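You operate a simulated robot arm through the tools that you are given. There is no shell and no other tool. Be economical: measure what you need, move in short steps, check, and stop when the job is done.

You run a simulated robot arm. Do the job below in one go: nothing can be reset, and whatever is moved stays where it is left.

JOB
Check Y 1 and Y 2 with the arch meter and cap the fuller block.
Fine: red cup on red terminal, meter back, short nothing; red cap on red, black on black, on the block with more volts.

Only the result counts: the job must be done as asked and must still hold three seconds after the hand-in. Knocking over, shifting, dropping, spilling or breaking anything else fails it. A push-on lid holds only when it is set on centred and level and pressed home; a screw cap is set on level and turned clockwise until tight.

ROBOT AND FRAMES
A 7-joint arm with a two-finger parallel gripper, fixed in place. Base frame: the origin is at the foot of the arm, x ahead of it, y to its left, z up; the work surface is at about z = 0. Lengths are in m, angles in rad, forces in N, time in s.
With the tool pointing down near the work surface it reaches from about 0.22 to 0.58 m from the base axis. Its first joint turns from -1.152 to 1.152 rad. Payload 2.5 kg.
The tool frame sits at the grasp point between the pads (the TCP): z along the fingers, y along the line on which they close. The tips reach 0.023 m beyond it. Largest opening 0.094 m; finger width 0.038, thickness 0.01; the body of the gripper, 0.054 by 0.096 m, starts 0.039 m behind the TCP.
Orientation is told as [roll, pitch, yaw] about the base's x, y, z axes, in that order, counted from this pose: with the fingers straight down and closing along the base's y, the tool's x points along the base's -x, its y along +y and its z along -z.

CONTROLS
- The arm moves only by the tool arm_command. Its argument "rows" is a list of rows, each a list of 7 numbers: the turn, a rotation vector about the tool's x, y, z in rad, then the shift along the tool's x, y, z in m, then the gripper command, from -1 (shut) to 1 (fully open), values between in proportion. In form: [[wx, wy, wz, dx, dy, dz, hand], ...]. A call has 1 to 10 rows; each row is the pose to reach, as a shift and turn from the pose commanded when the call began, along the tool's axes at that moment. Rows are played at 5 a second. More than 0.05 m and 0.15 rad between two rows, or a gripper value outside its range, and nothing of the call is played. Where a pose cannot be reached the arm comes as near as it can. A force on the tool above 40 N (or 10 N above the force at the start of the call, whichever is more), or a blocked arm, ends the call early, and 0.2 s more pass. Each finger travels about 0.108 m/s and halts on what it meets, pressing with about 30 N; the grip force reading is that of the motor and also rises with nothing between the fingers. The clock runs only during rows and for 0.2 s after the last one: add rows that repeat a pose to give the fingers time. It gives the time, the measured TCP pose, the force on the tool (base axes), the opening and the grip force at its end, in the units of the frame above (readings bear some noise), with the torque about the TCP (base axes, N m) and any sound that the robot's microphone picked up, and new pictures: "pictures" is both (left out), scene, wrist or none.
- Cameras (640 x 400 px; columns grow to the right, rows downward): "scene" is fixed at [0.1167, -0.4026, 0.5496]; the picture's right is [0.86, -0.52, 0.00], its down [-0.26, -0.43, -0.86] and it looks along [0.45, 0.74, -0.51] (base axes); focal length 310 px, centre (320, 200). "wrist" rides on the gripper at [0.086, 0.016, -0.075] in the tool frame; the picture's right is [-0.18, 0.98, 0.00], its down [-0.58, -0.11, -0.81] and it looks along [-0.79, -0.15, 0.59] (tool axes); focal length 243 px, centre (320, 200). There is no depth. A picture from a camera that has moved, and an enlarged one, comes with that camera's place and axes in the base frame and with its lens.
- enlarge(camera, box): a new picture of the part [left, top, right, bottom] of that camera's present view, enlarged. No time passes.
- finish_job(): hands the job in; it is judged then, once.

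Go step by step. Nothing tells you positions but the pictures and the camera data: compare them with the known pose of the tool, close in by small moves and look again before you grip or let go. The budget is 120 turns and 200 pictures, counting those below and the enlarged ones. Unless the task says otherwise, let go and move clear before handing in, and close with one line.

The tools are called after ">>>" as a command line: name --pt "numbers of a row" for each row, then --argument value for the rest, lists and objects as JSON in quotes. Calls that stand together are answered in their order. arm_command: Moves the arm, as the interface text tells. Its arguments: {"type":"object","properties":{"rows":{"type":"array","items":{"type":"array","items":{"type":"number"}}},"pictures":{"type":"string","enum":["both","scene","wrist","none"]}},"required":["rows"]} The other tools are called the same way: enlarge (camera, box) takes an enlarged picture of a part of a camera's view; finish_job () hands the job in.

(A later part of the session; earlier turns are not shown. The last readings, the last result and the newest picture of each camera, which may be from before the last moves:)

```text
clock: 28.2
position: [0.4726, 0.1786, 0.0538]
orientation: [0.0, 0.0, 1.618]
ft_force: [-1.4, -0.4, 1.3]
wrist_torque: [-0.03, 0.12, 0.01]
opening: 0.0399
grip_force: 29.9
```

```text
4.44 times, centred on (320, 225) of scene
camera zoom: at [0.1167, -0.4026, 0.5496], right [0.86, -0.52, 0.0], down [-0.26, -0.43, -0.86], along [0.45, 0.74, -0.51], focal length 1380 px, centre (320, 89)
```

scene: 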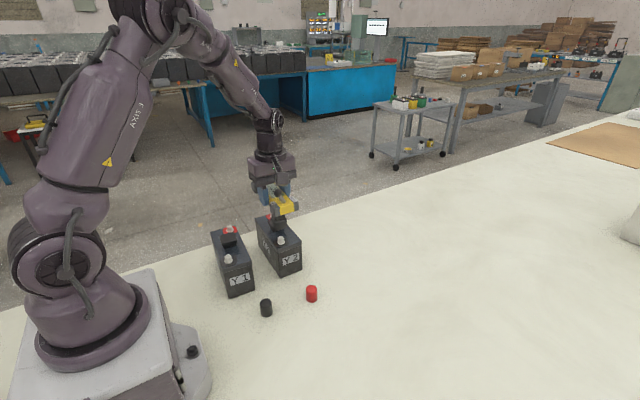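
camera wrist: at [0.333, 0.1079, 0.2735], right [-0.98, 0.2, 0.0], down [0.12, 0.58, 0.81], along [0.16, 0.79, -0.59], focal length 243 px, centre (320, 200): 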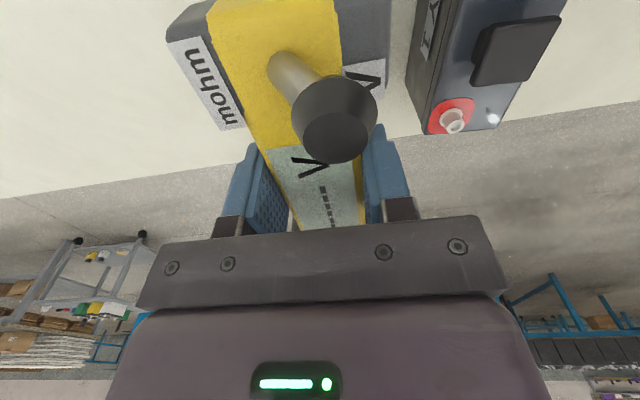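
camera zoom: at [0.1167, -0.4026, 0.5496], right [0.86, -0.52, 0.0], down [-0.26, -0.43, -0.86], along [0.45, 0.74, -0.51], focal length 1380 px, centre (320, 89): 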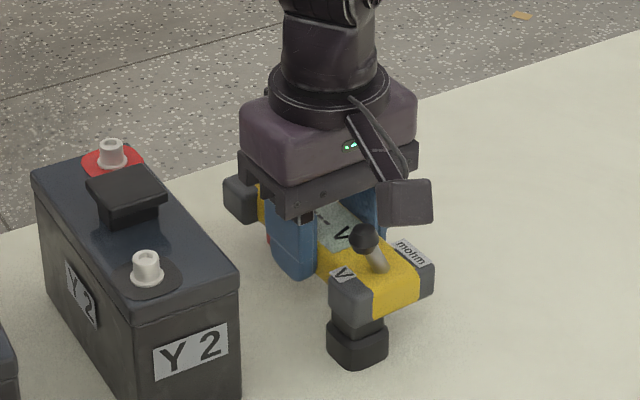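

It's down within about 1 mm of its original spot, and the table carries its weight. Opening gently and rising clear.

>>> arm_command --pt "0 0 0 0 0 0 0" --pt "0 0 0 0 0 0 0.3" --pt "0 0 0 0 0 0 0.4" --pt "0 0 0 0 0 -0.03 0.5" --pt "0 0 0 0 0 -0.07 0.6" --pt "0 0 0 0 0 -0.12 0.6" --pictures "scene"

>>> enlarge --camera "scene" --box '[270, 180, 370, 270]'

>>> enlarge --camera "scene" --box '[240, 270, 330, 325]'

```text
clock: 29.6
position: [0.4711, 0.1792, 0.1749]
orientation: [0.001, 0.0, 1.621]
ft_force: [-0.6, -0.5, -1.1]
wrist_torque: [0.01, 0.0, -0.01]
opening: 0.0754
grip_force: 0.0
```

scene: 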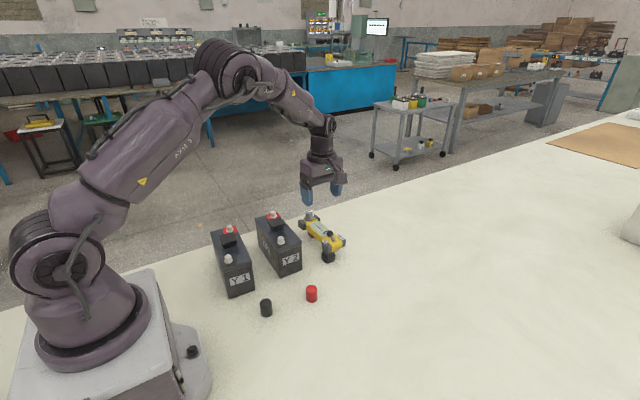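

```text
4.44 times, centred on (320, 225) of scene
camera zoom: at [0.1167, -0.4026, 0.5496], right [0.86, -0.52, 0.0], down [-0.26, -0.43, -0.86], along [0.45, 0.74, -0.51], focal length 1380 px, centre (320, 89)
```

zoom: 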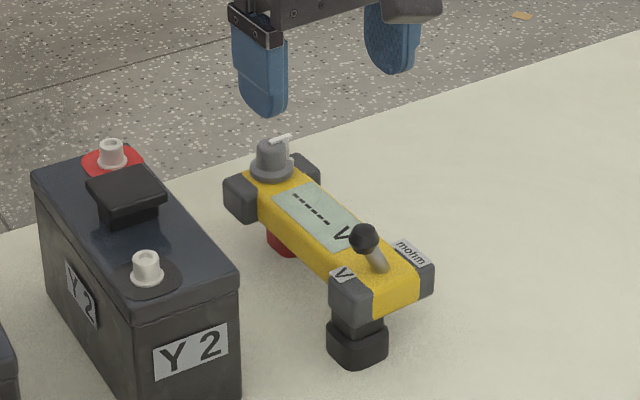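

```text
7.11 times, centred on (285, 298) of scene
camera zoom: at [0.1167, -0.4026, 0.5496], right [0.86, -0.52, 0.0], down [-0.26, -0.43, -0.86], along [0.45, 0.74, -0.51], focal length 2207 px, centre (569, -493)
```

zoom: 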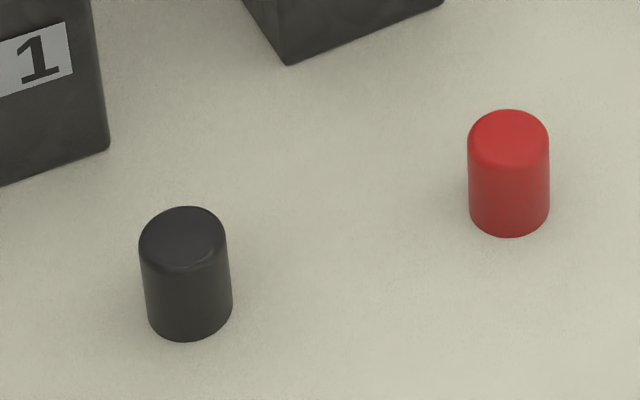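

The meter is back in place, reading dashes. Next is the red cap, near (0.354, 0.033) and about 26 mm in diameter. Moving above it.

>>> arm_command --pt "0 0 0.01 0.028 0.025 0 0.3" --pt "0 0 0.02 0.056 0.05 0 0.3" --pt "0 0 0.03 0.084 0.075 0 0.3" --pt "0 0 0.04 0.112 0.1 0 0.3" --pt "0 0 0.05 0.14 0.1246 0 0.3" --pt "0 0 0.05 0.14 0.1246 0.04 0.3" --pt "0 0 0.05 0.14 0.1246 0.08 0.3" --pt "0 0 0.05 0.14 0.1246 0.08 0.3" --pictures "wrist"

>>> enlarge --camera "scene" --box '[270, 240, 360, 310]'

```text
clock: 31.4
position: [0.3543, 0.0328, 0.0941]
orientation: [0.0, 0.0, 1.568]
ft_force: [-0.8, 0.2, -0.6]
wrist_torque: [0.04, 0.01, 0.01]
opening: 0.0615
grip_force: 0.2
camera wrist: at [0.3384, -0.0522, 0.1686], right [-0.98, 0.18, 0.0], down [0.11, 0.58, 0.81], along [0.15, 0.79, -0.59], focal length 243 px, centre (320, 200)
```

wrist: 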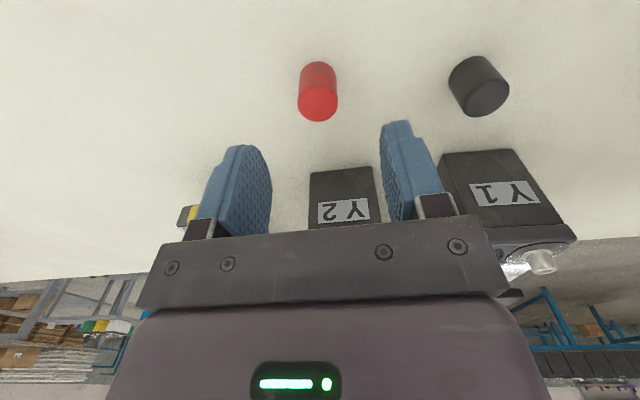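

```text
5.71 times, centred on (315, 275) of scene
camera zoom: at [0.1167, -0.4026, 0.5496], right [0.86, -0.52, 0.0], down [-0.26, -0.43, -0.86], along [0.45, 0.74, -0.51], focal length 1774 px, centre (349, -229)
```

zoom: 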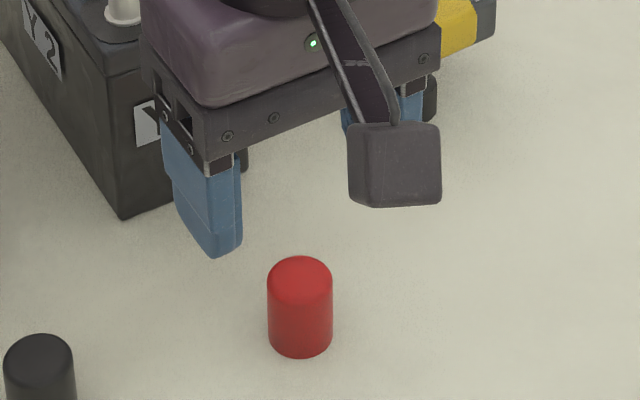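

>>> arm_command --pt "0 0 0 -0.0015 -0.0022 0.02 0.3" --pt "0 0 0 -0.0015 -0.0022 0.042 0.3" --pt "0 0 0 -0.0015 -0.0022 0.042 0.3" --pictures "wrist"

>>> enlarge --camera "scene" --box '[270, 240, 360, 310]'

```text
clock: 32.2
position: [0.357, 0.0339, 0.0523]
orientation: [0.0, 0.001, 1.57]
ft_force: [-0.6, -0.3, -0.9]
wrist_torque: [0.03, 0.02, 0.0]
opening: 0.0612
grip_force: 0.1
camera wrist: at [0.3414, -0.0526, 0.1255], right [-0.98, 0.18, 0.0], down [0.11, 0.58, 0.81], along [0.15, 0.79, -0.59], focal length 243 px, centre (320, 200)
```

wrist: 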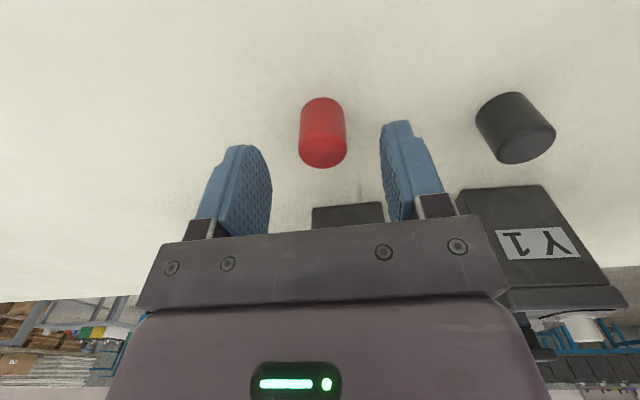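

```text
5.71 times, centred on (315, 275) of scene
camera zoom: at [0.1167, -0.4026, 0.5496], right [0.86, -0.52, 0.0], down [-0.26, -0.43, -0.86], along [0.45, 0.74, -0.51], focal length 1774 px, centre (349, -229)
```

zoom: 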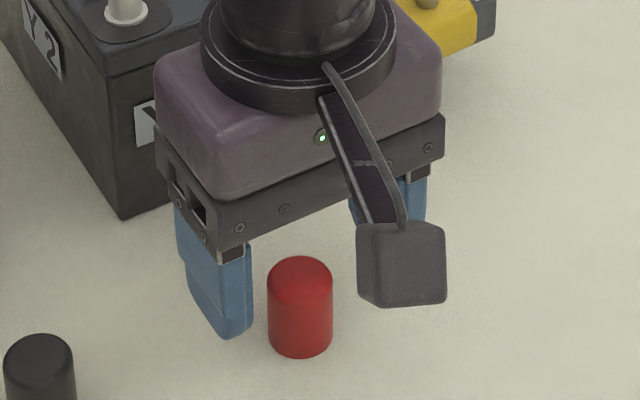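

The cap is centred between the fingers. Descending to z ≈ 0.028 and closing.

>>> arm_command --pt "0 0 0 0 0.0006 0.012 0.3" --pt "0 0 0 0 0.0006 0.024 0.3" --pt "0 0 0 0 0.0006 0.024 0" --pt "0 0 0 0 0.0006 0.024 -0.3" --pt "0 0 0 0 0.0006 0.024 -0.6" --pt "0 0 0 0 0.0006 0.024 -1" --pt "0 0 0 0 0.0006 0.024 -1" --pictures "wrist"

>>> enlarge --camera "scene" --box '[270, 240, 360, 310]'

```text
clock: 33.8
position: [0.357, 0.0334, 0.0271]
orientation: [0.002, 0.001, 1.571]
ft_force: [0.7, -0.3, 0.4]
wrist_torque: [-0.01, 0.0, -0.02]
opening: 0.0268
grip_force: 29.7
camera wrist: at [0.3407, -0.0516, 0.101], right [-0.98, 0.18, 0.0], down [0.11, 0.58, 0.81], along [0.15, 0.79, -0.59], focal length 243 px, centre (320, 200)
```

wrist: 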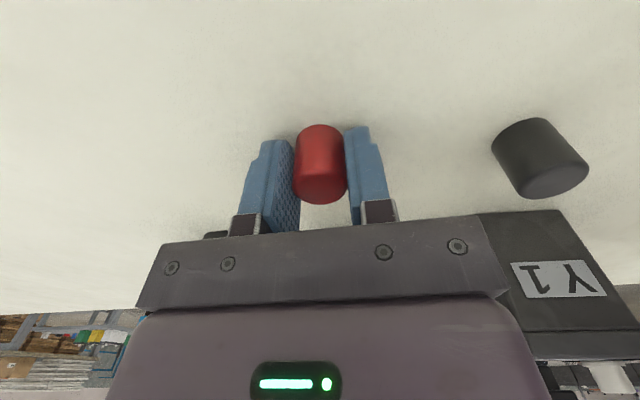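

```text
5.71 times, centred on (315, 275) of scene
camera zoom: at [0.1167, -0.4026, 0.5496], right [0.86, -0.52, 0.0], down [-0.26, -0.43, -0.86], along [0.45, 0.74, -0.51], focal length 1774 px, centre (349, -229)
```

zoom: 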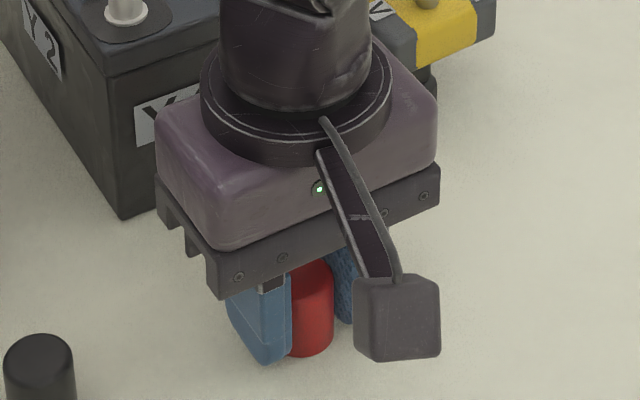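

The red cap is gripped. Carrying it high to above Y 1's red terminal.

>>> arm_command --pt "0 0 0 0 0 -0.04 -1" --pt "0 0 0 0 0 -0.085 -1" --pt "0 0 0 0 0 -0.13 -1" --pt "0 0 0 -0.03 0.015 -0.15 -1" --pt "0 0 0 -0.07 0.035 -0.15 -1" --pt "0 0 0 -0.11 0.055 -0.15 -1" --pt "0 0 0 -0.15 0.075 -0.15 -1" --pt "0 0 0 -0.19 0.095 -0.15 -1" --pt "0 0 0 -0.212 0.108 -0.15 -1" --pt "0 0 0 -0.212 0.108 -0.13 -1" --pictures "both"

>>> enlarge --camera "scene" --box '[200, 190, 270, 250]'

```text
clock: 36.0
position: [0.2503, 0.2456, 0.1564]
orientation: [0.001, 0.001, 1.568]
ft_force: [0.6, -0.6, 0.4]
wrist_torque: [-0.01, 0.01, 0.0]
opening: 0.0268
grip_force: 30.2
camera wrist: at [0.2336, 0.1603, 0.2301], right [-0.98, 0.19, 0.0], down [0.11, 0.58, 0.81], along [0.15, 0.79, -0.59], focal length 243 px, centre (320, 200)
```

scene: 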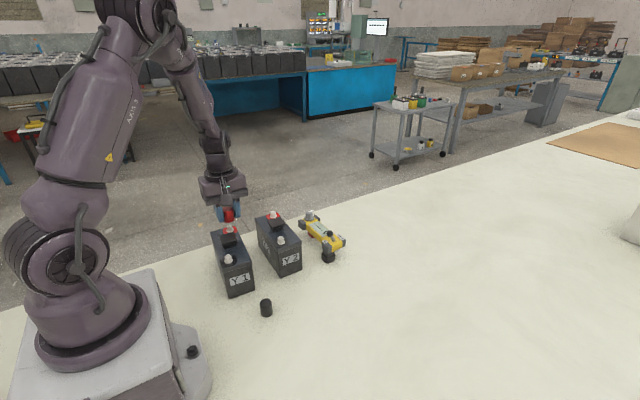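
wrist: 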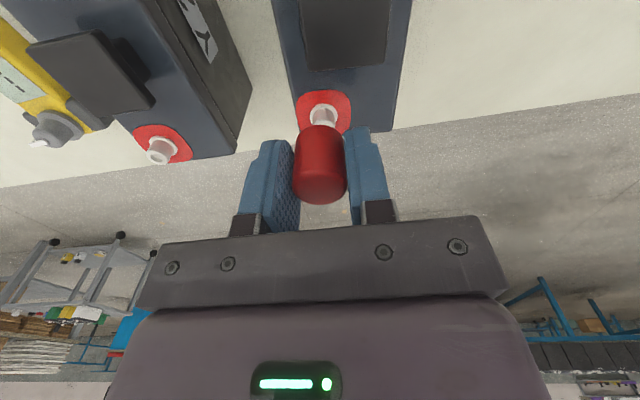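

```text
6.67 times, centred on (235, 220) of scene
camera zoom: at [0.1167, -0.4025, 0.5496], right [0.86, -0.52, 0.0], down [-0.26, -0.43, -0.86], along [0.45, 0.74, -0.51], focal length 2069 px, centre (887, 67)
```

zoom: 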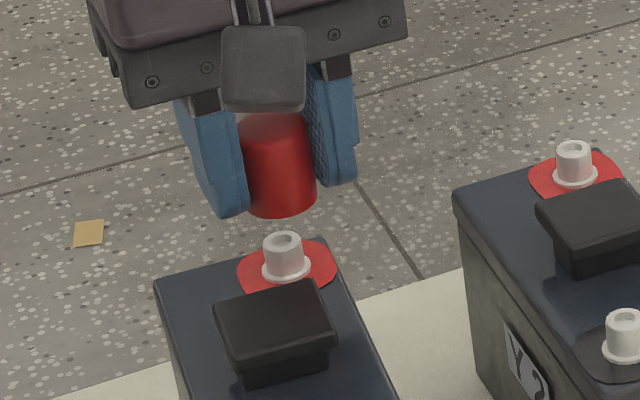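

Very close: the cap needs about (-1.5, +1.8) mm. I'll correct, lower 12 mm and recheck.

>>> arm_command --pt "0 0 0 -0.0018 0.0015 0 -1" --pt "0 0 0 -0.0018 0.0015 0.012 -1" --pt "0 0 0 -0.0018 0.0015 0.012 -1" --pictures "none"

>>> enlarge --camera "scene" --box '[210, 200, 250, 240]'

>>> enlarge --camera "wrist" --box '[260, 70, 380, 210]'

```text
clock: 36.8
position: [0.2463, 0.2467, 0.1444]
orientation: [-0.001, 0.001, 1.569]
ft_force: [0.4, 0.4, -0.9]
wrist_torque: [-0.02, 0.0, 0.0]
opening: 0.0268
grip_force: 29.7
```

```text
10.00 times, centred on (230, 220) of scene
camera zoom: at [0.1167, -0.4026, 0.5496], right [0.86, -0.52, 0.0], down [-0.26, -0.43, -0.86], along [0.45, 0.74, -0.51], focal length 3104 px, centre (1220, 0)
```

zoom: 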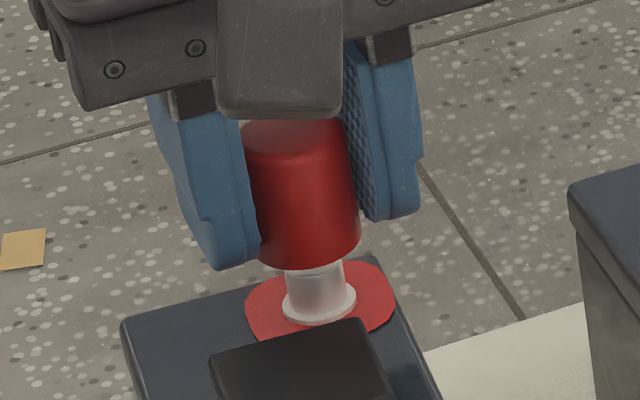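

```text
2.86 times, centred on (320, 140) of wrist
camera zoom: at [0.2311, 0.1613, 0.2185], right [-0.98, 0.18, 0.0], down [0.11, 0.58, 0.81], along [0.15, 0.79, -0.59], focal length 693 px, centre (320, 371)
```

zoom: 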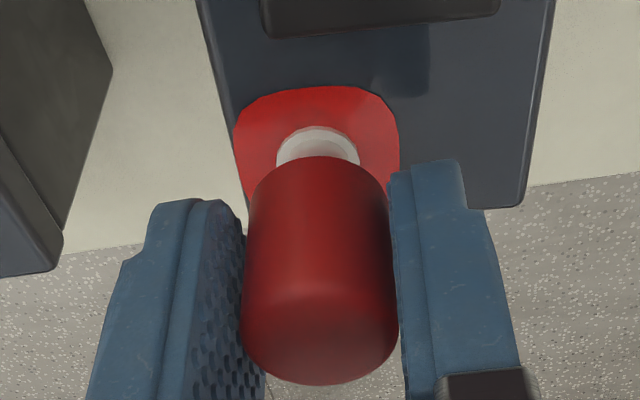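

Aligned within about 1 mm in both views. Lowering onto the terminal while watching the force.

>>> arm_command --pt "0 0 0 0 0 0.003 -1" --pt "0 0 0 0 0 0.006 -1" --pt "0 0 0 0 0 0.009 -1" --pt "0 0 0 0 0 0.011 -1" --pt "0 0 0 0 0 0.011 -1" --pictures "none"

>>> enlarge --camera "scene" --box '[210, 200, 250, 240]'

>>> enlarge --camera "wrist" --box '[260, 70, 380, 210]'

```text
clock: 38.0
position: [0.2488, 0.2466, 0.1338]
orientation: [-0.001, 0.0, 1.571]
ft_force: [-1.0, -3.1, 9.1]
wrist_torque: [0.04, -0.03, 0.04]
opening: 0.027
grip_force: 30.0
```

```text
10.00 times, centred on (230, 220) of scene
camera zoom: at [0.1167, -0.4026, 0.5495], right [0.86, -0.52, 0.0], down [-0.26, -0.43, -0.86], along [0.45, 0.74, -0.51], focal length 3104 px, centre (1220, 0)
```

zoom: 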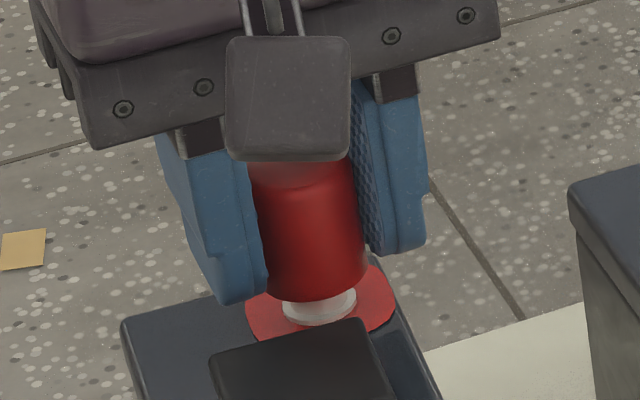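

```text
2.86 times, centred on (320, 140) of wrist
camera zoom: at [0.2314, 0.1624, 0.2075], right [-0.98, 0.18, 0.0], down [0.11, 0.58, 0.81], along [0.15, 0.79, -0.59], focal length 693 px, centre (320, 371)
```

zoom: 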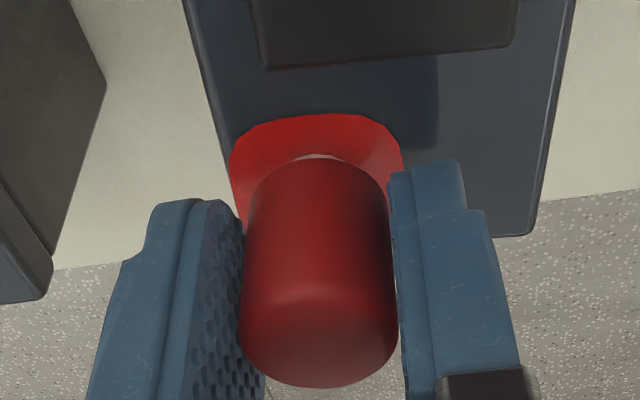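

Contact with about 9 N down and 3 N toward -y, so the cap is slightly too far in +y. I'll back off, shift 1.2 mm toward -y and try again.

>>> arm_command --pt "0 0 0 0 0 -0.004 -1" --pt "0 0 0 0.0013 0 -0.004 -1" --pt "0 0 0 0.0013 0 -0.001 -1" --pt "0 0 0 0.0013 0 0.001 -1" --pt "0 0 0 0.0013 0 0.002 -1" --pt "0 0 0 0.0013 0 0.002 -1" --pictures "none"

>>> enlarge --camera "scene" --box '[210, 200, 250, 240]'

```text
clock: 39.4
position: [0.2472, 0.2463, 0.1312]
orientation: [0.001, -0.003, 1.57]
ft_force: [-3.3, 0.4, 8.1]
wrist_torque: [0.08, 0.03, 0.0]
opening: 0.027
grip_force: 30.3
```

```text
10.00 times, centred on (230, 220) of scene
camera zoom: at [0.1167, -0.4026, 0.5495], right [0.86, -0.52, 0.0], down [-0.26, -0.43, -0.86], along [0.45, 0.74, -0.51], focal length 3104 px, centre (1220, 0)
```

zoom: 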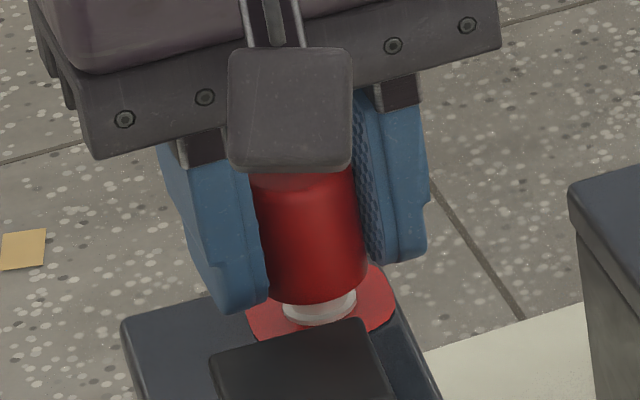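

The cap now pushes in -x by about 3 N, with the y force gone. I'll unload and shift 1.2 mm toward -x.

>>> arm_command --pt "0 0 0 0 0 -0.004 -1" --pt "0 0 0 0 0.0013 -0.004 -1" --pt "0 0 0 0 0.0013 -0.002 -1" --pt "0 0 0 0 0.0013 0 -1" --pt "0 0 0 0 0.0013 0.001 -1" --pt "0 0 0 0 0.0013 0.001 -1" --pictures "none"

>>> enlarge --camera "scene" --box '[210, 200, 250, 240]'

>>> enlarge --camera "wrist" --box '[260, 70, 380, 210]'

```text
clock: 40.8
position: [0.2452, 0.2461, 0.1314]
orientation: [0.0, 0.001, 1.572]
ft_force: [-2.3, -2.1, 9.6]
wrist_torque: [0.06, -0.02, 0.03]
opening: 0.0266
grip_force: 29.7
```

```text
10.00 times, centred on (230, 220) of scene
camera zoom: at [0.1167, -0.4026, 0.5495], right [0.86, -0.52, 0.0], down [-0.26, -0.43, -0.86], along [0.45, 0.74, -0.51], focal length 3104 px, centre (1220, 0)
```

zoom: 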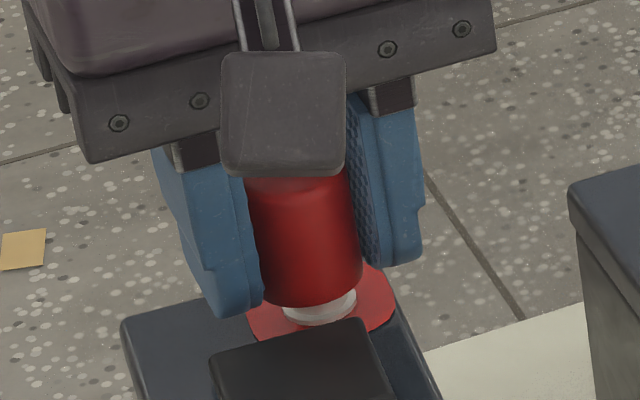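

```text
2.86 times, centred on (320, 140) of wrist
camera zoom: at [0.2297, 0.1611, 0.2051], right [-0.98, 0.18, 0.0], down [0.11, 0.58, 0.81], along [0.15, 0.79, -0.59], focal length 693 px, centre (320, 371)
```

zoom: 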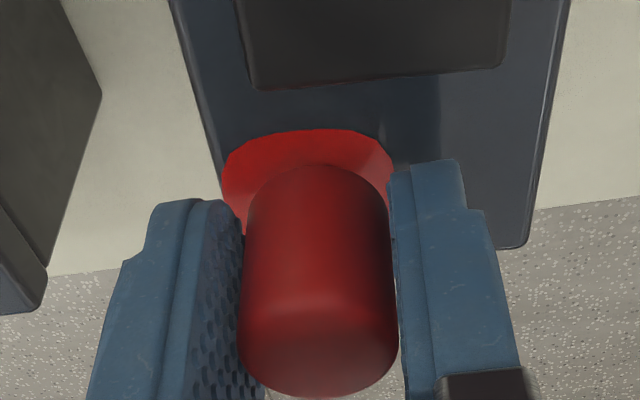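

The torque readings put the contact on the +x/+y side of the rim. That fits the terminals being slightly lower than I assumed, so the cap is about 6 mm short in that direction. I'll raise it, shift, and look again.

>>> arm_command --pt "0 0 0 0 0 -0.008 -1" --pt "0 0 0 -0.0063 -0.0028 -0.008 -1" --pt "0 0 0 -0.0063 -0.0028 -0.005 -1" --pt "0 0 0 -0.0063 -0.0028 -0.005 -1" --pictures "none"

>>> enlarge --camera "scene" --box '[210, 200, 250, 240]'

>>> enlarge --camera "wrist" --box '[260, 70, 380, 210]'

```text
clock: 41.8
position: [0.25, 0.2529, 0.1364]
orientation: [-0.001, 0.0, 1.571]
ft_force: [0.7, 0.6, 0.1]
wrist_torque: [0.01, 0.0, -0.03]
opening: 0.0268
grip_force: 30.0
```

```text
10.00 times, centred on (230, 220) of scene
camera zoom: at [0.1167, -0.4026, 0.5496], right [0.86, -0.52, 0.0], down [-0.26, -0.43, -0.86], along [0.45, 0.74, -0.51], focal length 3104 px, centre (1220, 0)
```

zoom: 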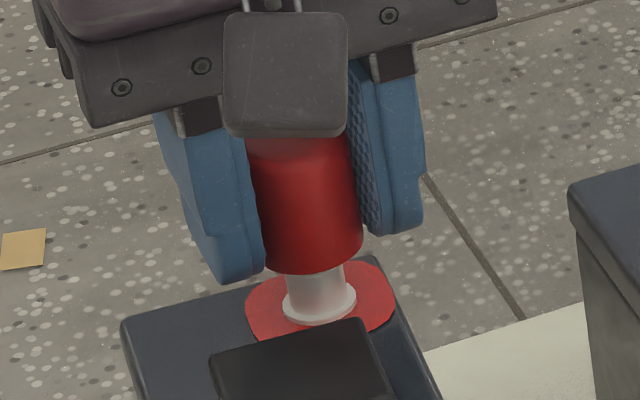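

```text
2.86 times, centred on (320, 140) of wrist
camera zoom: at [0.2328, 0.1676, 0.2099], right [-0.98, 0.18, 0.0], down [0.11, 0.58, 0.81], along [0.15, 0.79, -0.59], focal length 693 px, centre (320, 371)
```

zoom: 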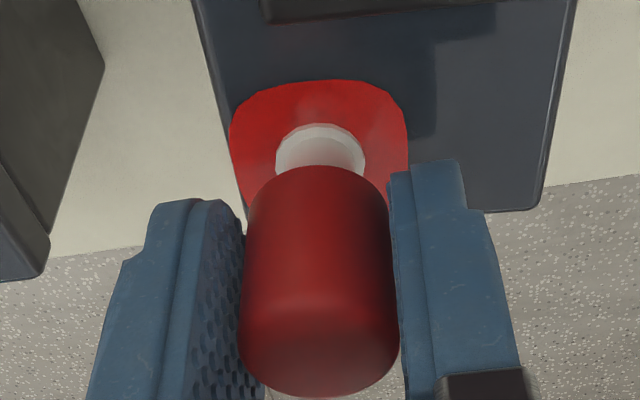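

Solving both views together puts the flange at z ≈ 0.094 and the terminal top at about 0.107. The cap is now aligned to about 1 mm, so I'll descend again.

>>> arm_command --pt "0 0 0 0.0005 0 0.002 -1" --pt "0 0 0 0.0005 0 0.004 -1" --pt "0 0 0 0.0005 0 0.006 -1" --pt "0 0 0 0.0005 0 0.007 -1" --pt "0 0 0 0.0005 0 0.007 -1" --pictures "none"

>>> enlarge --camera "scene" --box '[210, 200, 250, 240]'

>>> enlarge --camera "wrist" --box '[260, 70, 380, 210]'

```text
clock: 43.0
position: [0.2475, 0.2525, 0.1291]
orientation: [0.0, 0.002, 1.569]
ft_force: [-0.4, 0.0, 0.8]
wrist_torque: [0.02, 0.01, 0.02]
opening: 0.027
grip_force: 29.8
```

```text
10.00 times, centred on (230, 220) of scene
camera zoom: at [0.1167, -0.4026, 0.5496], right [0.86, -0.52, 0.0], down [-0.26, -0.43, -0.86], along [0.45, 0.74, -0.51], focal length 3104 px, centre (1220, 0)
```

zoom: 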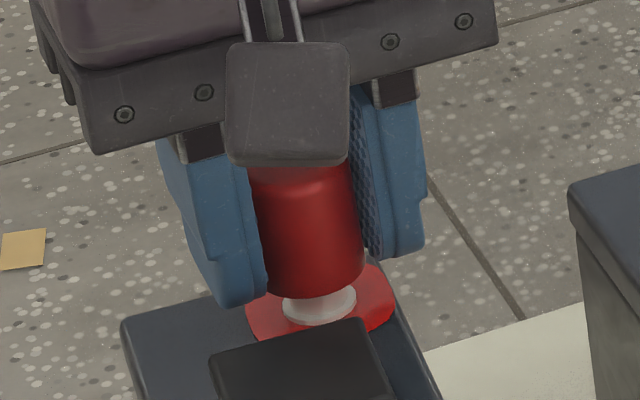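

```text
2.86 times, centred on (320, 140) of wrist
camera zoom: at [0.232, 0.1672, 0.2033], right [-0.98, 0.18, 0.0], down [0.11, 0.58, 0.81], along [0.15, 0.79, -0.59], focal length 693 px, centre (320, 371)
```

zoom: 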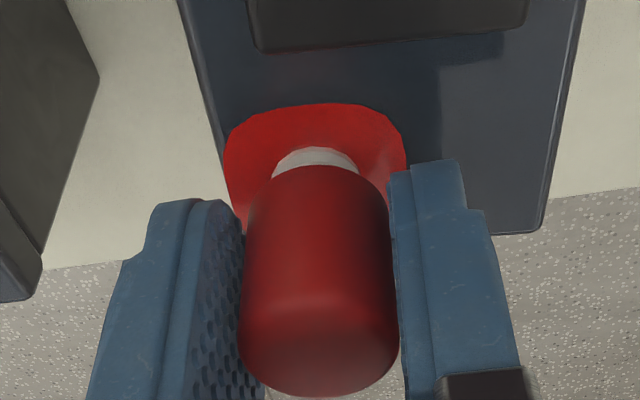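

No force with the rim already below the terminal top: the cap is going on. Continuing down.

>>> arm_command --pt "0 0 0 0 0 0.002 -1" --pt "0 0 0 0 0 0.004 -1" --pt "0 0 0 0 0 0.006 -1" --pt "0 0 0 0 0 0.008 -1" --pt "0 0 0 0 0 0.009 -1" --pt "0 0 0 0 0 0.009 -1" --pictures "none"

>>> enlarge --camera "scene" --box '[210, 200, 250, 240]'

```text
clock: 44.4
position: [0.2484, 0.2515, 0.12]
orientation: [-0.002, 0.0, 1.572]
ft_force: [0.4, -1.1, 3.1]
wrist_torque: [0.01, 0.01, 0.04]
opening: 0.0269
grip_force: 29.8
```

```text
10.00 times, centred on (230, 220) of scene
camera zoom: at [0.1167, -0.4026, 0.5496], right [0.86, -0.52, 0.0], down [-0.26, -0.43, -0.86], along [0.45, 0.74, -0.51], focal length 3104 px, centre (1220, 0)
```

zoom: 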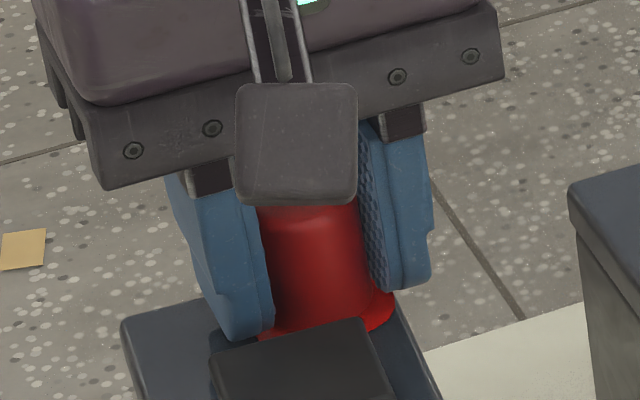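

The cap is nearly home, with the fingertips just above the block top. I'll release, rise, and press it home from above with closed fingers.

>>> arm_command --pt "0 0 0 0 0 0.001 -1" --pt "0 0 0 0 0 0.001 -1" --pt "0 0 0 0 0 0.001 -0.3" --pt "0 0 0 0 0 0.0 -0.1" --pt "0 0 0 0 0 -0.01 -0.1" --pt "0 0 0 0 0 -0.04 -0.1" --pt "0 0 0 0 0 -0.05 -0.1" --pictures "wrist"

>>> enlarge --camera "scene" --box '[200, 195, 260, 250]'

```text
clock: 46.0
position: [0.2488, 0.254, 0.1696]
orientation: [0.0, 0.0, 1.572]
ft_force: [-0.1, -0.1, -0.5]
wrist_torque: [0.02, -0.01, 0.0]
opening: 0.0421
grip_force: 0.0
camera wrist: at [0.2324, 0.1685, 0.2435], right [-0.98, 0.18, 0.0], down [0.11, 0.58, 0.81], along [0.15, 0.79, -0.59], focal length 243 px, centre (320, 200)
```

wrist: 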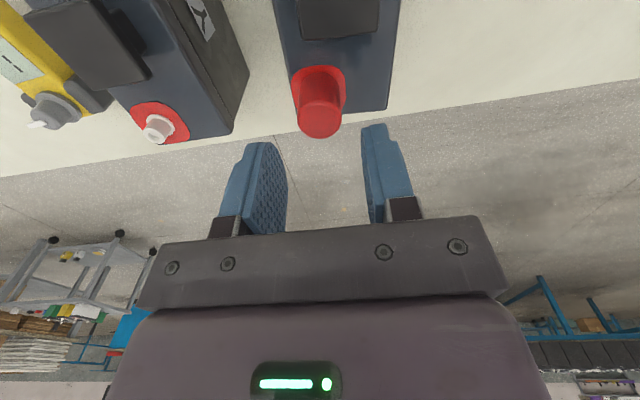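

```text
7.27 times, centred on (230, 222) of scene
camera zoom: at [0.1167, -0.4026, 0.5496], right [0.86, -0.52, 0.0], down [-0.26, -0.43, -0.86], along [0.45, 0.74, -0.51], focal length 2257 px, centre (974, 36)
```

zoom: 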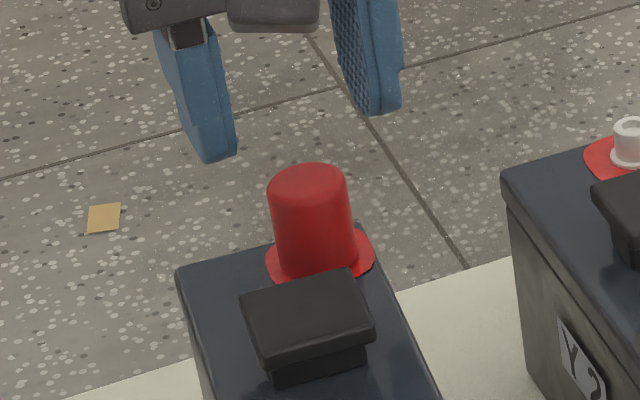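

The cap stands upright on the red terminal. Now I'll press from above with closed fingers; contact is expected around TCP z ≈ 0.145.

>>> arm_command --pt "0 0 0 0 0 0 -0.6" --pt "0 0 0 0 0 0 -1" --pt "0 0 0 0 0 0 -1" --pt "0 0 0 0.001 0 0.015 -1" --pt "0 0 0 0.001 0 0.02 -1" --pt "0 0 0 0.001 0 0.022 -1" --pt "0 0 0 0.001 0 0.024 -1" --pt "0 0 0 0.001 0 0.026 -1" --pictures "none"

>>> enlarge --camera "scene" --box '[200, 195, 260, 250]'

```text
clock: 47.5
position: [0.2486, 0.252, 0.1509]
orientation: [-0.002, 0.001, 1.57]
ft_force: [-2.2, -3.3, 9.8]
wrist_torque: [-0.08, 0.13, -0.02]
opening: 0.0001
grip_force: 30.0
stopped in row 7: the force on the tool passed its limit at 46 N (the readings are from after the stop); the commanded pose is now the measured one
```

```text
7.27 times, centred on (230, 222) of scene
camera zoom: at [0.1167, -0.4026, 0.5495], right [0.86, -0.52, 0.0], down [-0.26, -0.43, -0.86], along [0.45, 0.74, -0.51], focal length 2257 px, centre (974, 36)
```

zoom: 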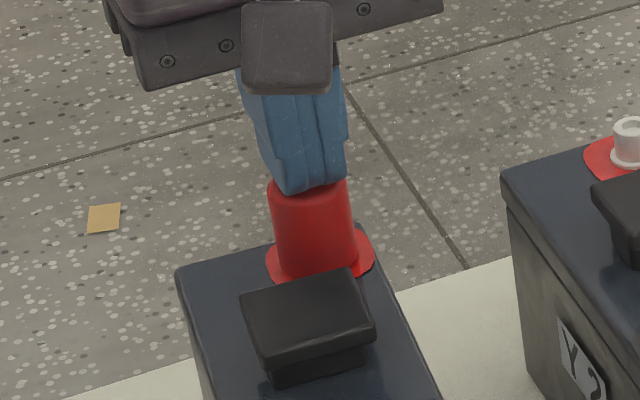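

The press peaked at 46 N. I'll lift off and inspect the cap's seating closely.

>>> arm_command --pt "0 0 0 0 0 -0.02 -1" --pt "0 0 0 0 0 -0.05 -1" --pictures "none"

>>> enlarge --camera "scene" --box '[215, 205, 245, 235]'

>>> enlarge --camera "wrist" --box '[250, 30, 390, 160]'

```text
clock: 48.1
position: [0.2489, 0.2507, 0.1988]
orientation: [-0.004, -0.001, 1.573]
ft_force: [-0.4, -0.1, -0.1]
wrist_torque: [0.0, 0.01, -0.01]
opening: 0.0001
grip_force: 29.4
```

```text
13.33 times, centred on (230, 220) of scene
camera zoom: at [0.1167, -0.4025, 0.5496], right [0.86, -0.52, 0.0], down [-0.26, -0.43, -0.86], along [0.45, 0.74, -0.51], focal length 4139 px, centre (1520, -67)
```

zoom: 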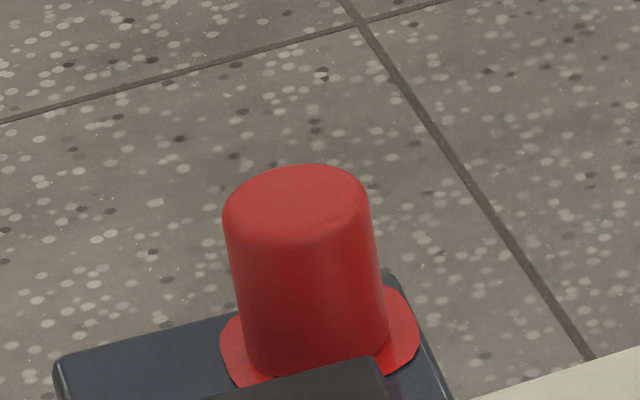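

```text
3.08 times, centred on (320, 95) of wrist
camera zoom: at [0.232, 0.1661, 0.274], right [-0.98, 0.18, 0.0], down [0.11, 0.58, 0.81], along [0.15, 0.79, -0.59], focal length 746 px, centre (320, 523)
```

zoom: 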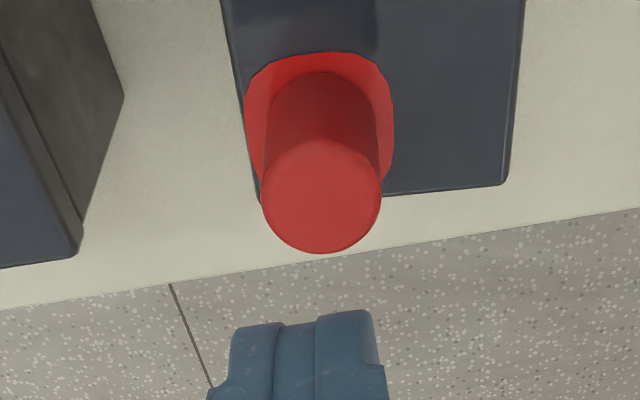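

The red cap is seated: upright, with its base at z ≈ 0.094 on the pad. Next is the black cap near (0.254, 0.049).

>>> arm_command --pt "0 0 0 0.04 -0.001 0 -0.5" --pt "0 0 0 0.08 -0.002 0 0" --pt "0 0 0 0.12 -0.003 0 0.3" --pt "0 0 0 0.16 -0.004 0 0.3" --pt "0 0 0 0.202 -0.0045 0 0.3" --pt "0 0 0 0.202 -0.0045 0.04 0.3" --pt "0 0 0 0.202 -0.0045 0.08 0.3" --pt "0 0 0 0.202 -0.0045 0.105 0.3" --pt "0 0 0 0.202 -0.0045 0.105 0.3" --pictures "wrist"

>>> enlarge --camera "scene" --box '[220, 250, 310, 325]'

```text
clock: 50.1
position: [0.2535, 0.0499, 0.0942]
orientation: [-0.003, 0.0, 1.571]
ft_force: [0.3, -0.3, 0.7]
wrist_torque: [-0.02, 0.03, -0.01]
opening: 0.0611
grip_force: 0.0
camera wrist: at [0.2368, -0.0353, 0.1682], right [-0.98, 0.18, 0.0], down [0.11, 0.58, 0.81], along [0.15, 0.79, -0.59], focal length 243 px, centre (320, 200)
```

wrist: 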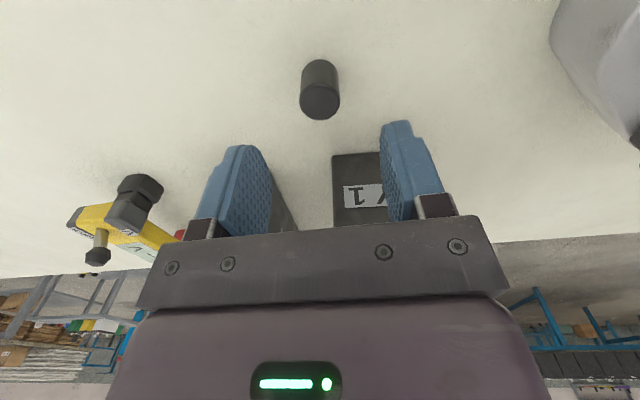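

```text
5.33 times, centred on (265, 288) of scene
camera zoom: at [0.1167, -0.4026, 0.5496], right [0.86, -0.52, 0.0], down [-0.26, -0.43, -0.86], along [0.45, 0.74, -0.51], focal length 1655 px, centre (613, -267)
```

zoom: 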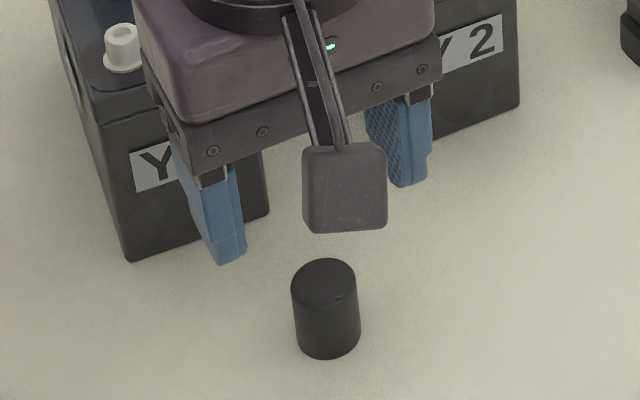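

>>> arm_command --pt "0 0 0 -0.0008 -0.0008 0.02 0.3" --pt "0 0 0 -0.0008 -0.0008 0.042 0.3" --pt "0 0 0 -0.0008 -0.0008 0.042 0.3" --pictures "wrist"

```text
clock: 50.9
position: [0.2531, 0.051, 0.0513]
orientation: [-0.004, -0.001, 1.571]
ft_force: [-0.5, -0.6, 0.4]
wrist_torque: [-0.01, -0.01, -0.01]
opening: 0.0609
grip_force: 0.1
camera wrist: at [0.2369, -0.0345, 0.1254], right [-0.98, 0.18, 0.0], down [0.11, 0.58, 0.81], along [0.15, 0.79, -0.59], focal length 243 px, centre (320, 200)
```

wrist: 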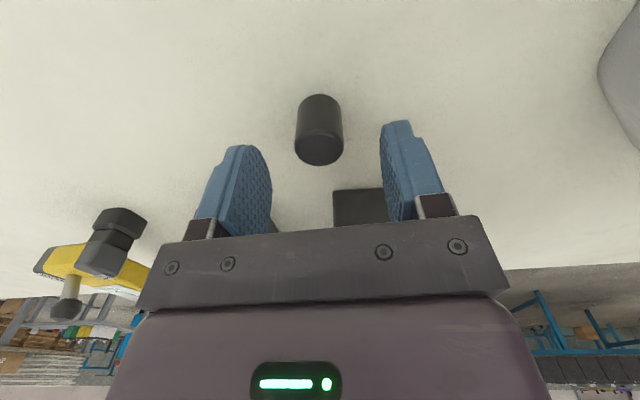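

>>> arm_command --pt "0 0 0 0 -0.0003 0.012 0.3" --pt "0 0 0 0 -0.0003 0.0235 0.3" --pt "0 0 0 0 -0.0003 0.0235 0" --pt "0 0 0 0 -0.0003 0.0235 -0.3" --pt "0 0 0 0 -0.0003 0.0235 -0.6" --pt "0 0 0 0 -0.0003 0.0235 -1" --pt "0 0 0 0 -0.0003 0.0235 -1" --pictures "wrist"

```text
clock: 52.5
position: [0.2535, 0.051, 0.0278]
orientation: [-0.005, -0.001, 1.572]
ft_force: [0.5, -0.1, 0.0]
wrist_torque: [-0.04, 0.04, -0.02]
opening: 0.0269
grip_force: 29.9
camera wrist: at [0.2372, -0.0346, 0.1022], right [-0.98, 0.18, 0.0], down [0.11, 0.58, 0.81], along [0.15, 0.79, -0.59], focal length 243 px, centre (320, 200)
```

wrist: 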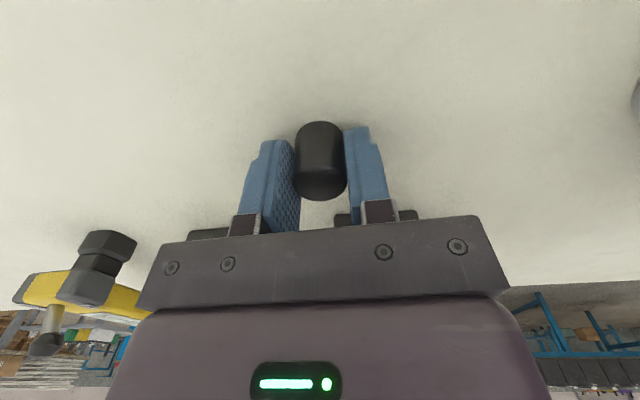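

The black cap is gripped just like the red one. From the red seat, I estimate Y 1's black terminal at (0.213, 0.144), so I'll move above it.

>>> arm_command --pt "0 0 0 0 0 -0.04 -1" --pt "0 0 0 0 0 -0.085 -1" --pt "0 -0.005 0 0 0 -0.13 -1" --pt "0 -0.005 0 0 0 -0.15 -1" --pt "0 -0.005 0 -0.03 0.013 -0.15 -1" --pt "0 -0.005 0 -0.065 0.028 -0.15 -1" --pt "0 -0.005 0 -0.093 0.0405 -0.15 -1" --pt "0 -0.005 0 -0.093 0.0405 -0.128 -1" --pt "0 -0.005 0 -0.093 0.0405 -0.128 -1" --pictures "wrist"

>>> enlarge --camera "scene" --box '[210, 230, 250, 270]'

>>> enlarge --camera "wrist" --box '[260, 70, 380, 210]'

```text
clock: 54.5
position: [0.2149, 0.1453, 0.1556]
orientation: [-0.002, -0.005, 1.572]
ft_force: [0.2, -0.5, 0.1]
wrist_torque: [0.05, -0.01, -0.02]
opening: 0.0272
grip_force: 29.9
camera wrist: at [0.1982, 0.0591, 0.2291], right [-0.98, 0.18, 0.0], down [0.11, 0.58, 0.81], along [0.15, 0.8, -0.59], focal length 243 px, centre (320, 200)
```

wrist: 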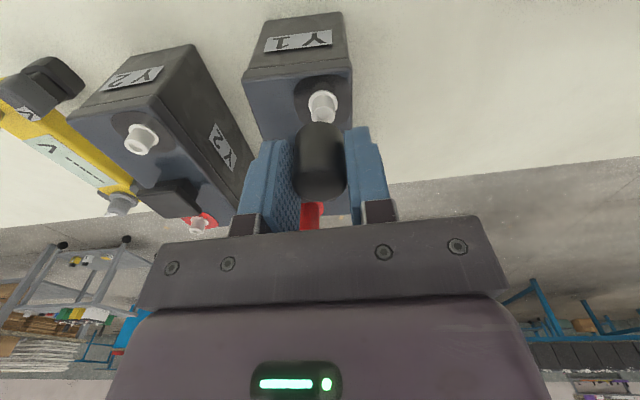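

```text
10.00 times, centred on (230, 250) of scene
camera zoom: at [0.1167, -0.4025, 0.5496], right [0.86, -0.52, 0.0], down [-0.26, -0.43, -0.86], along [0.45, 0.74, -0.51], focal length 3104 px, centre (1220, -300)
```

zoom: 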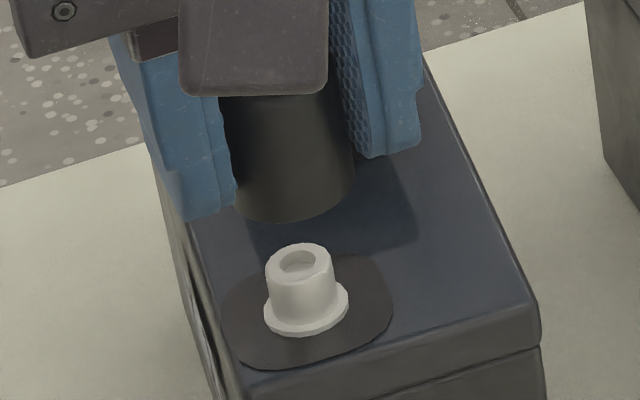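

```text
2.86 times, centred on (320, 140) of wrist
camera zoom: at [0.1982, 0.0591, 0.2291], right [-0.98, 0.18, 0.0], down [0.11, 0.58, 0.81], along [0.15, 0.8, -0.59], focal length 693 px, centre (320, 371)
```

zoom: 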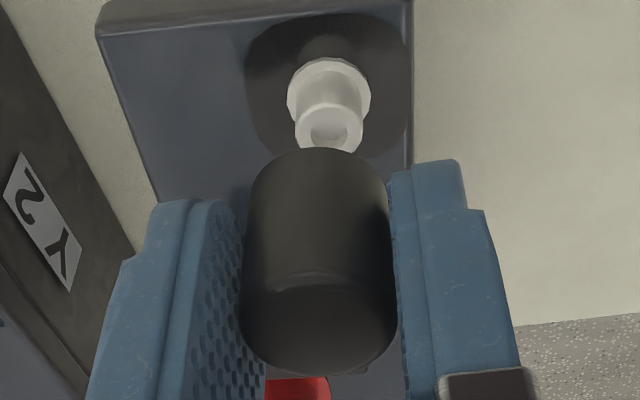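

Both views say shift about (-2.5, -1.5) mm. Correcting and lowering 12 mm.

>>> arm_command --pt "0 0 0 0.0015 0.0025 0 -1" --pt "0 0 0 0.0015 0.0025 0.012 -1" --pt "0 0 0 0.0015 0.0025 0.012 -1" --pictures "none"

>>> enlarge --camera "scene" --box '[210, 230, 250, 270]'

>>> enlarge --camera "wrist" --box '[260, 70, 380, 210]'

```text
clock: 55.3
position: [0.2109, 0.1423, 0.1445]
orientation: [-0.004, -0.006, 1.571]
ft_force: [1.0, 0.5, 0.2]
wrist_torque: [0.02, 0.0, 0.0]
opening: 0.0272
grip_force: 29.6
```

```text
10.00 times, centred on (230, 250) of scene
camera zoom: at [0.1167, -0.4026, 0.5496], right [0.86, -0.52, 0.0], down [-0.26, -0.43, -0.86], along [0.45, 0.74, -0.51], focal length 3104 px, centre (1220, -300)
```

zoom: 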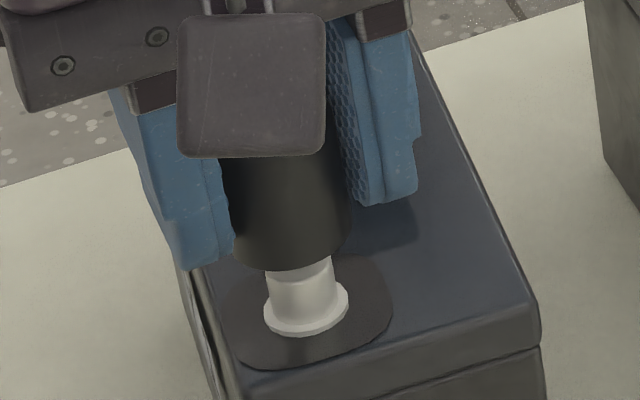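

```text
2.86 times, centred on (320, 140) of wrist
camera zoom: at [0.1956, 0.0577, 0.218], right [-0.98, 0.18, 0.0], down [0.11, 0.58, 0.81], along [0.15, 0.8, -0.59], focal length 693 px, centre (320, 371)
```

zoom: 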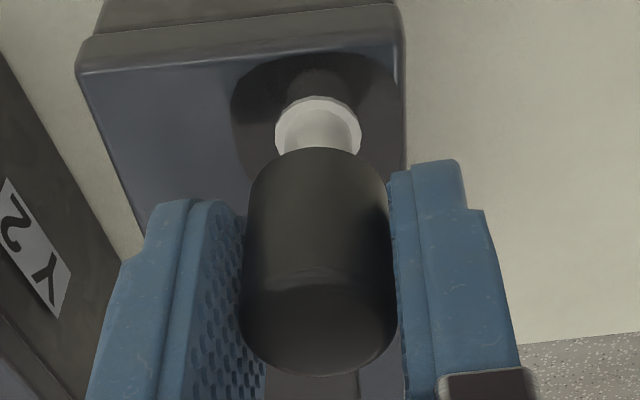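

Both views now show it centred. Lowering onto the terminal.

>>> arm_command --pt "0 0 0 0 0 0.004 -1" --pt "0 0 0 0 0 0.007 -1" --pt "0 0 0 0 0 0.01 -1" --pt "0 0 0 0 0 0.012 -1" --pt "0 0 0 0 0 0.014 -1" --pt "0 0 0 0 0 0.014 -1" --pictures "none"

>>> enlarge --camera "scene" --box '[210, 230, 250, 270]'

```text
clock: 56.7
position: [0.2115, 0.143, 0.1298]
orientation: [-0.003, -0.007, 1.572]
ft_force: [0.1, 0.1, -0.4]
wrist_torque: [-0.01, -0.02, 0.01]
opening: 0.0269
grip_force: 30.1
```

```text
10.00 times, centred on (230, 250) of scene
camera zoom: at [0.1167, -0.4026, 0.5496], right [0.86, -0.52, 0.0], down [-0.26, -0.43, -0.86], along [0.45, 0.74, -0.51], focal length 3104 px, centre (1220, -300)
```

zoom: 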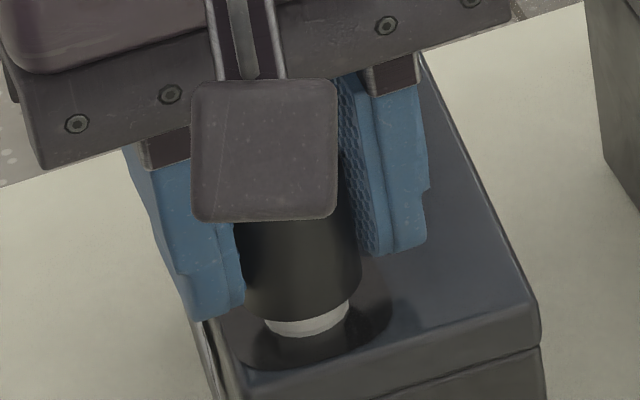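

The cap slid over the terminal with no contact force. Going on down to the seat, then releasing.

>>> arm_command --pt "0 0 0 0 0 0.002 -1" --pt "0 0 0 0 0 0.004 -1" --pt "0 0 0 0 0 0.006 -1" --pt "0 0 0 0 0 0.0075 -1" --pt "0 0 0 0 0 0.0085 -1" --pt "0 0 0 0 0 0.0085 -1" --pictures "none"

>>> enlarge --camera "scene" --box '[210, 230, 250, 270]'

```text
clock: 58.1
position: [0.2118, 0.1443, 0.1217]
orientation: [-0.002, -0.006, 1.57]
ft_force: [-1.4, -0.6, 8.9]
wrist_torque: [-0.03, 0.02, 0.05]
opening: 0.027
grip_force: 30.0
```

```text
10.00 times, centred on (230, 250) of scene
camera zoom: at [0.1167, -0.4026, 0.5496], right [0.86, -0.52, 0.0], down [-0.26, -0.43, -0.86], along [0.45, 0.74, -0.51], focal length 3104 px, centre (1220, -300)
```

zoom: 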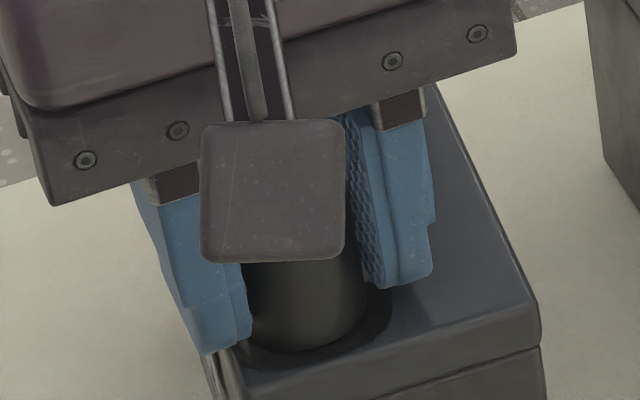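

Seated with about 9 N resisting. Releasing, rising, then pressing from above.

>>> arm_command --pt "0 0 0 0 0 0 -0.3" --pt "0 0 0 0 0 0 -0.1" --pt "0 0 0 0 0 -0.012 -0.1" --pt "0 0 0 0 0 -0.045 -0.1" --pt "0 0 0 0 0 -0.05 -0.5" --pt "0 0 0 0 0 -0.05 -1" --pt "0 0 0 0 0 -0.05 -1" --pictures "none"

>>> enlarge --camera "scene" --box '[200, 220, 260, 275]'

```text
clock: 59.7
position: [0.2124, 0.143, 0.1717]
orientation: [-0.003, -0.006, 1.57]
ft_force: [0.3, -0.3, 0.6]
wrist_torque: [0.03, -0.01, 0.01]
opening: 0.0
grip_force: 29.7
```

```text
7.27 times, centred on (230, 248) of scene
camera zoom: at [0.1167, -0.4026, 0.5496], right [0.86, -0.52, 0.0], down [-0.26, -0.43, -0.86], along [0.45, 0.74, -0.51], focal length 2257 px, centre (974, -146)
```

zoom: 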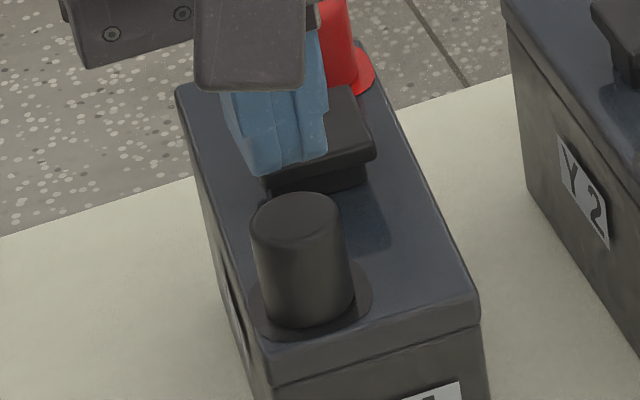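

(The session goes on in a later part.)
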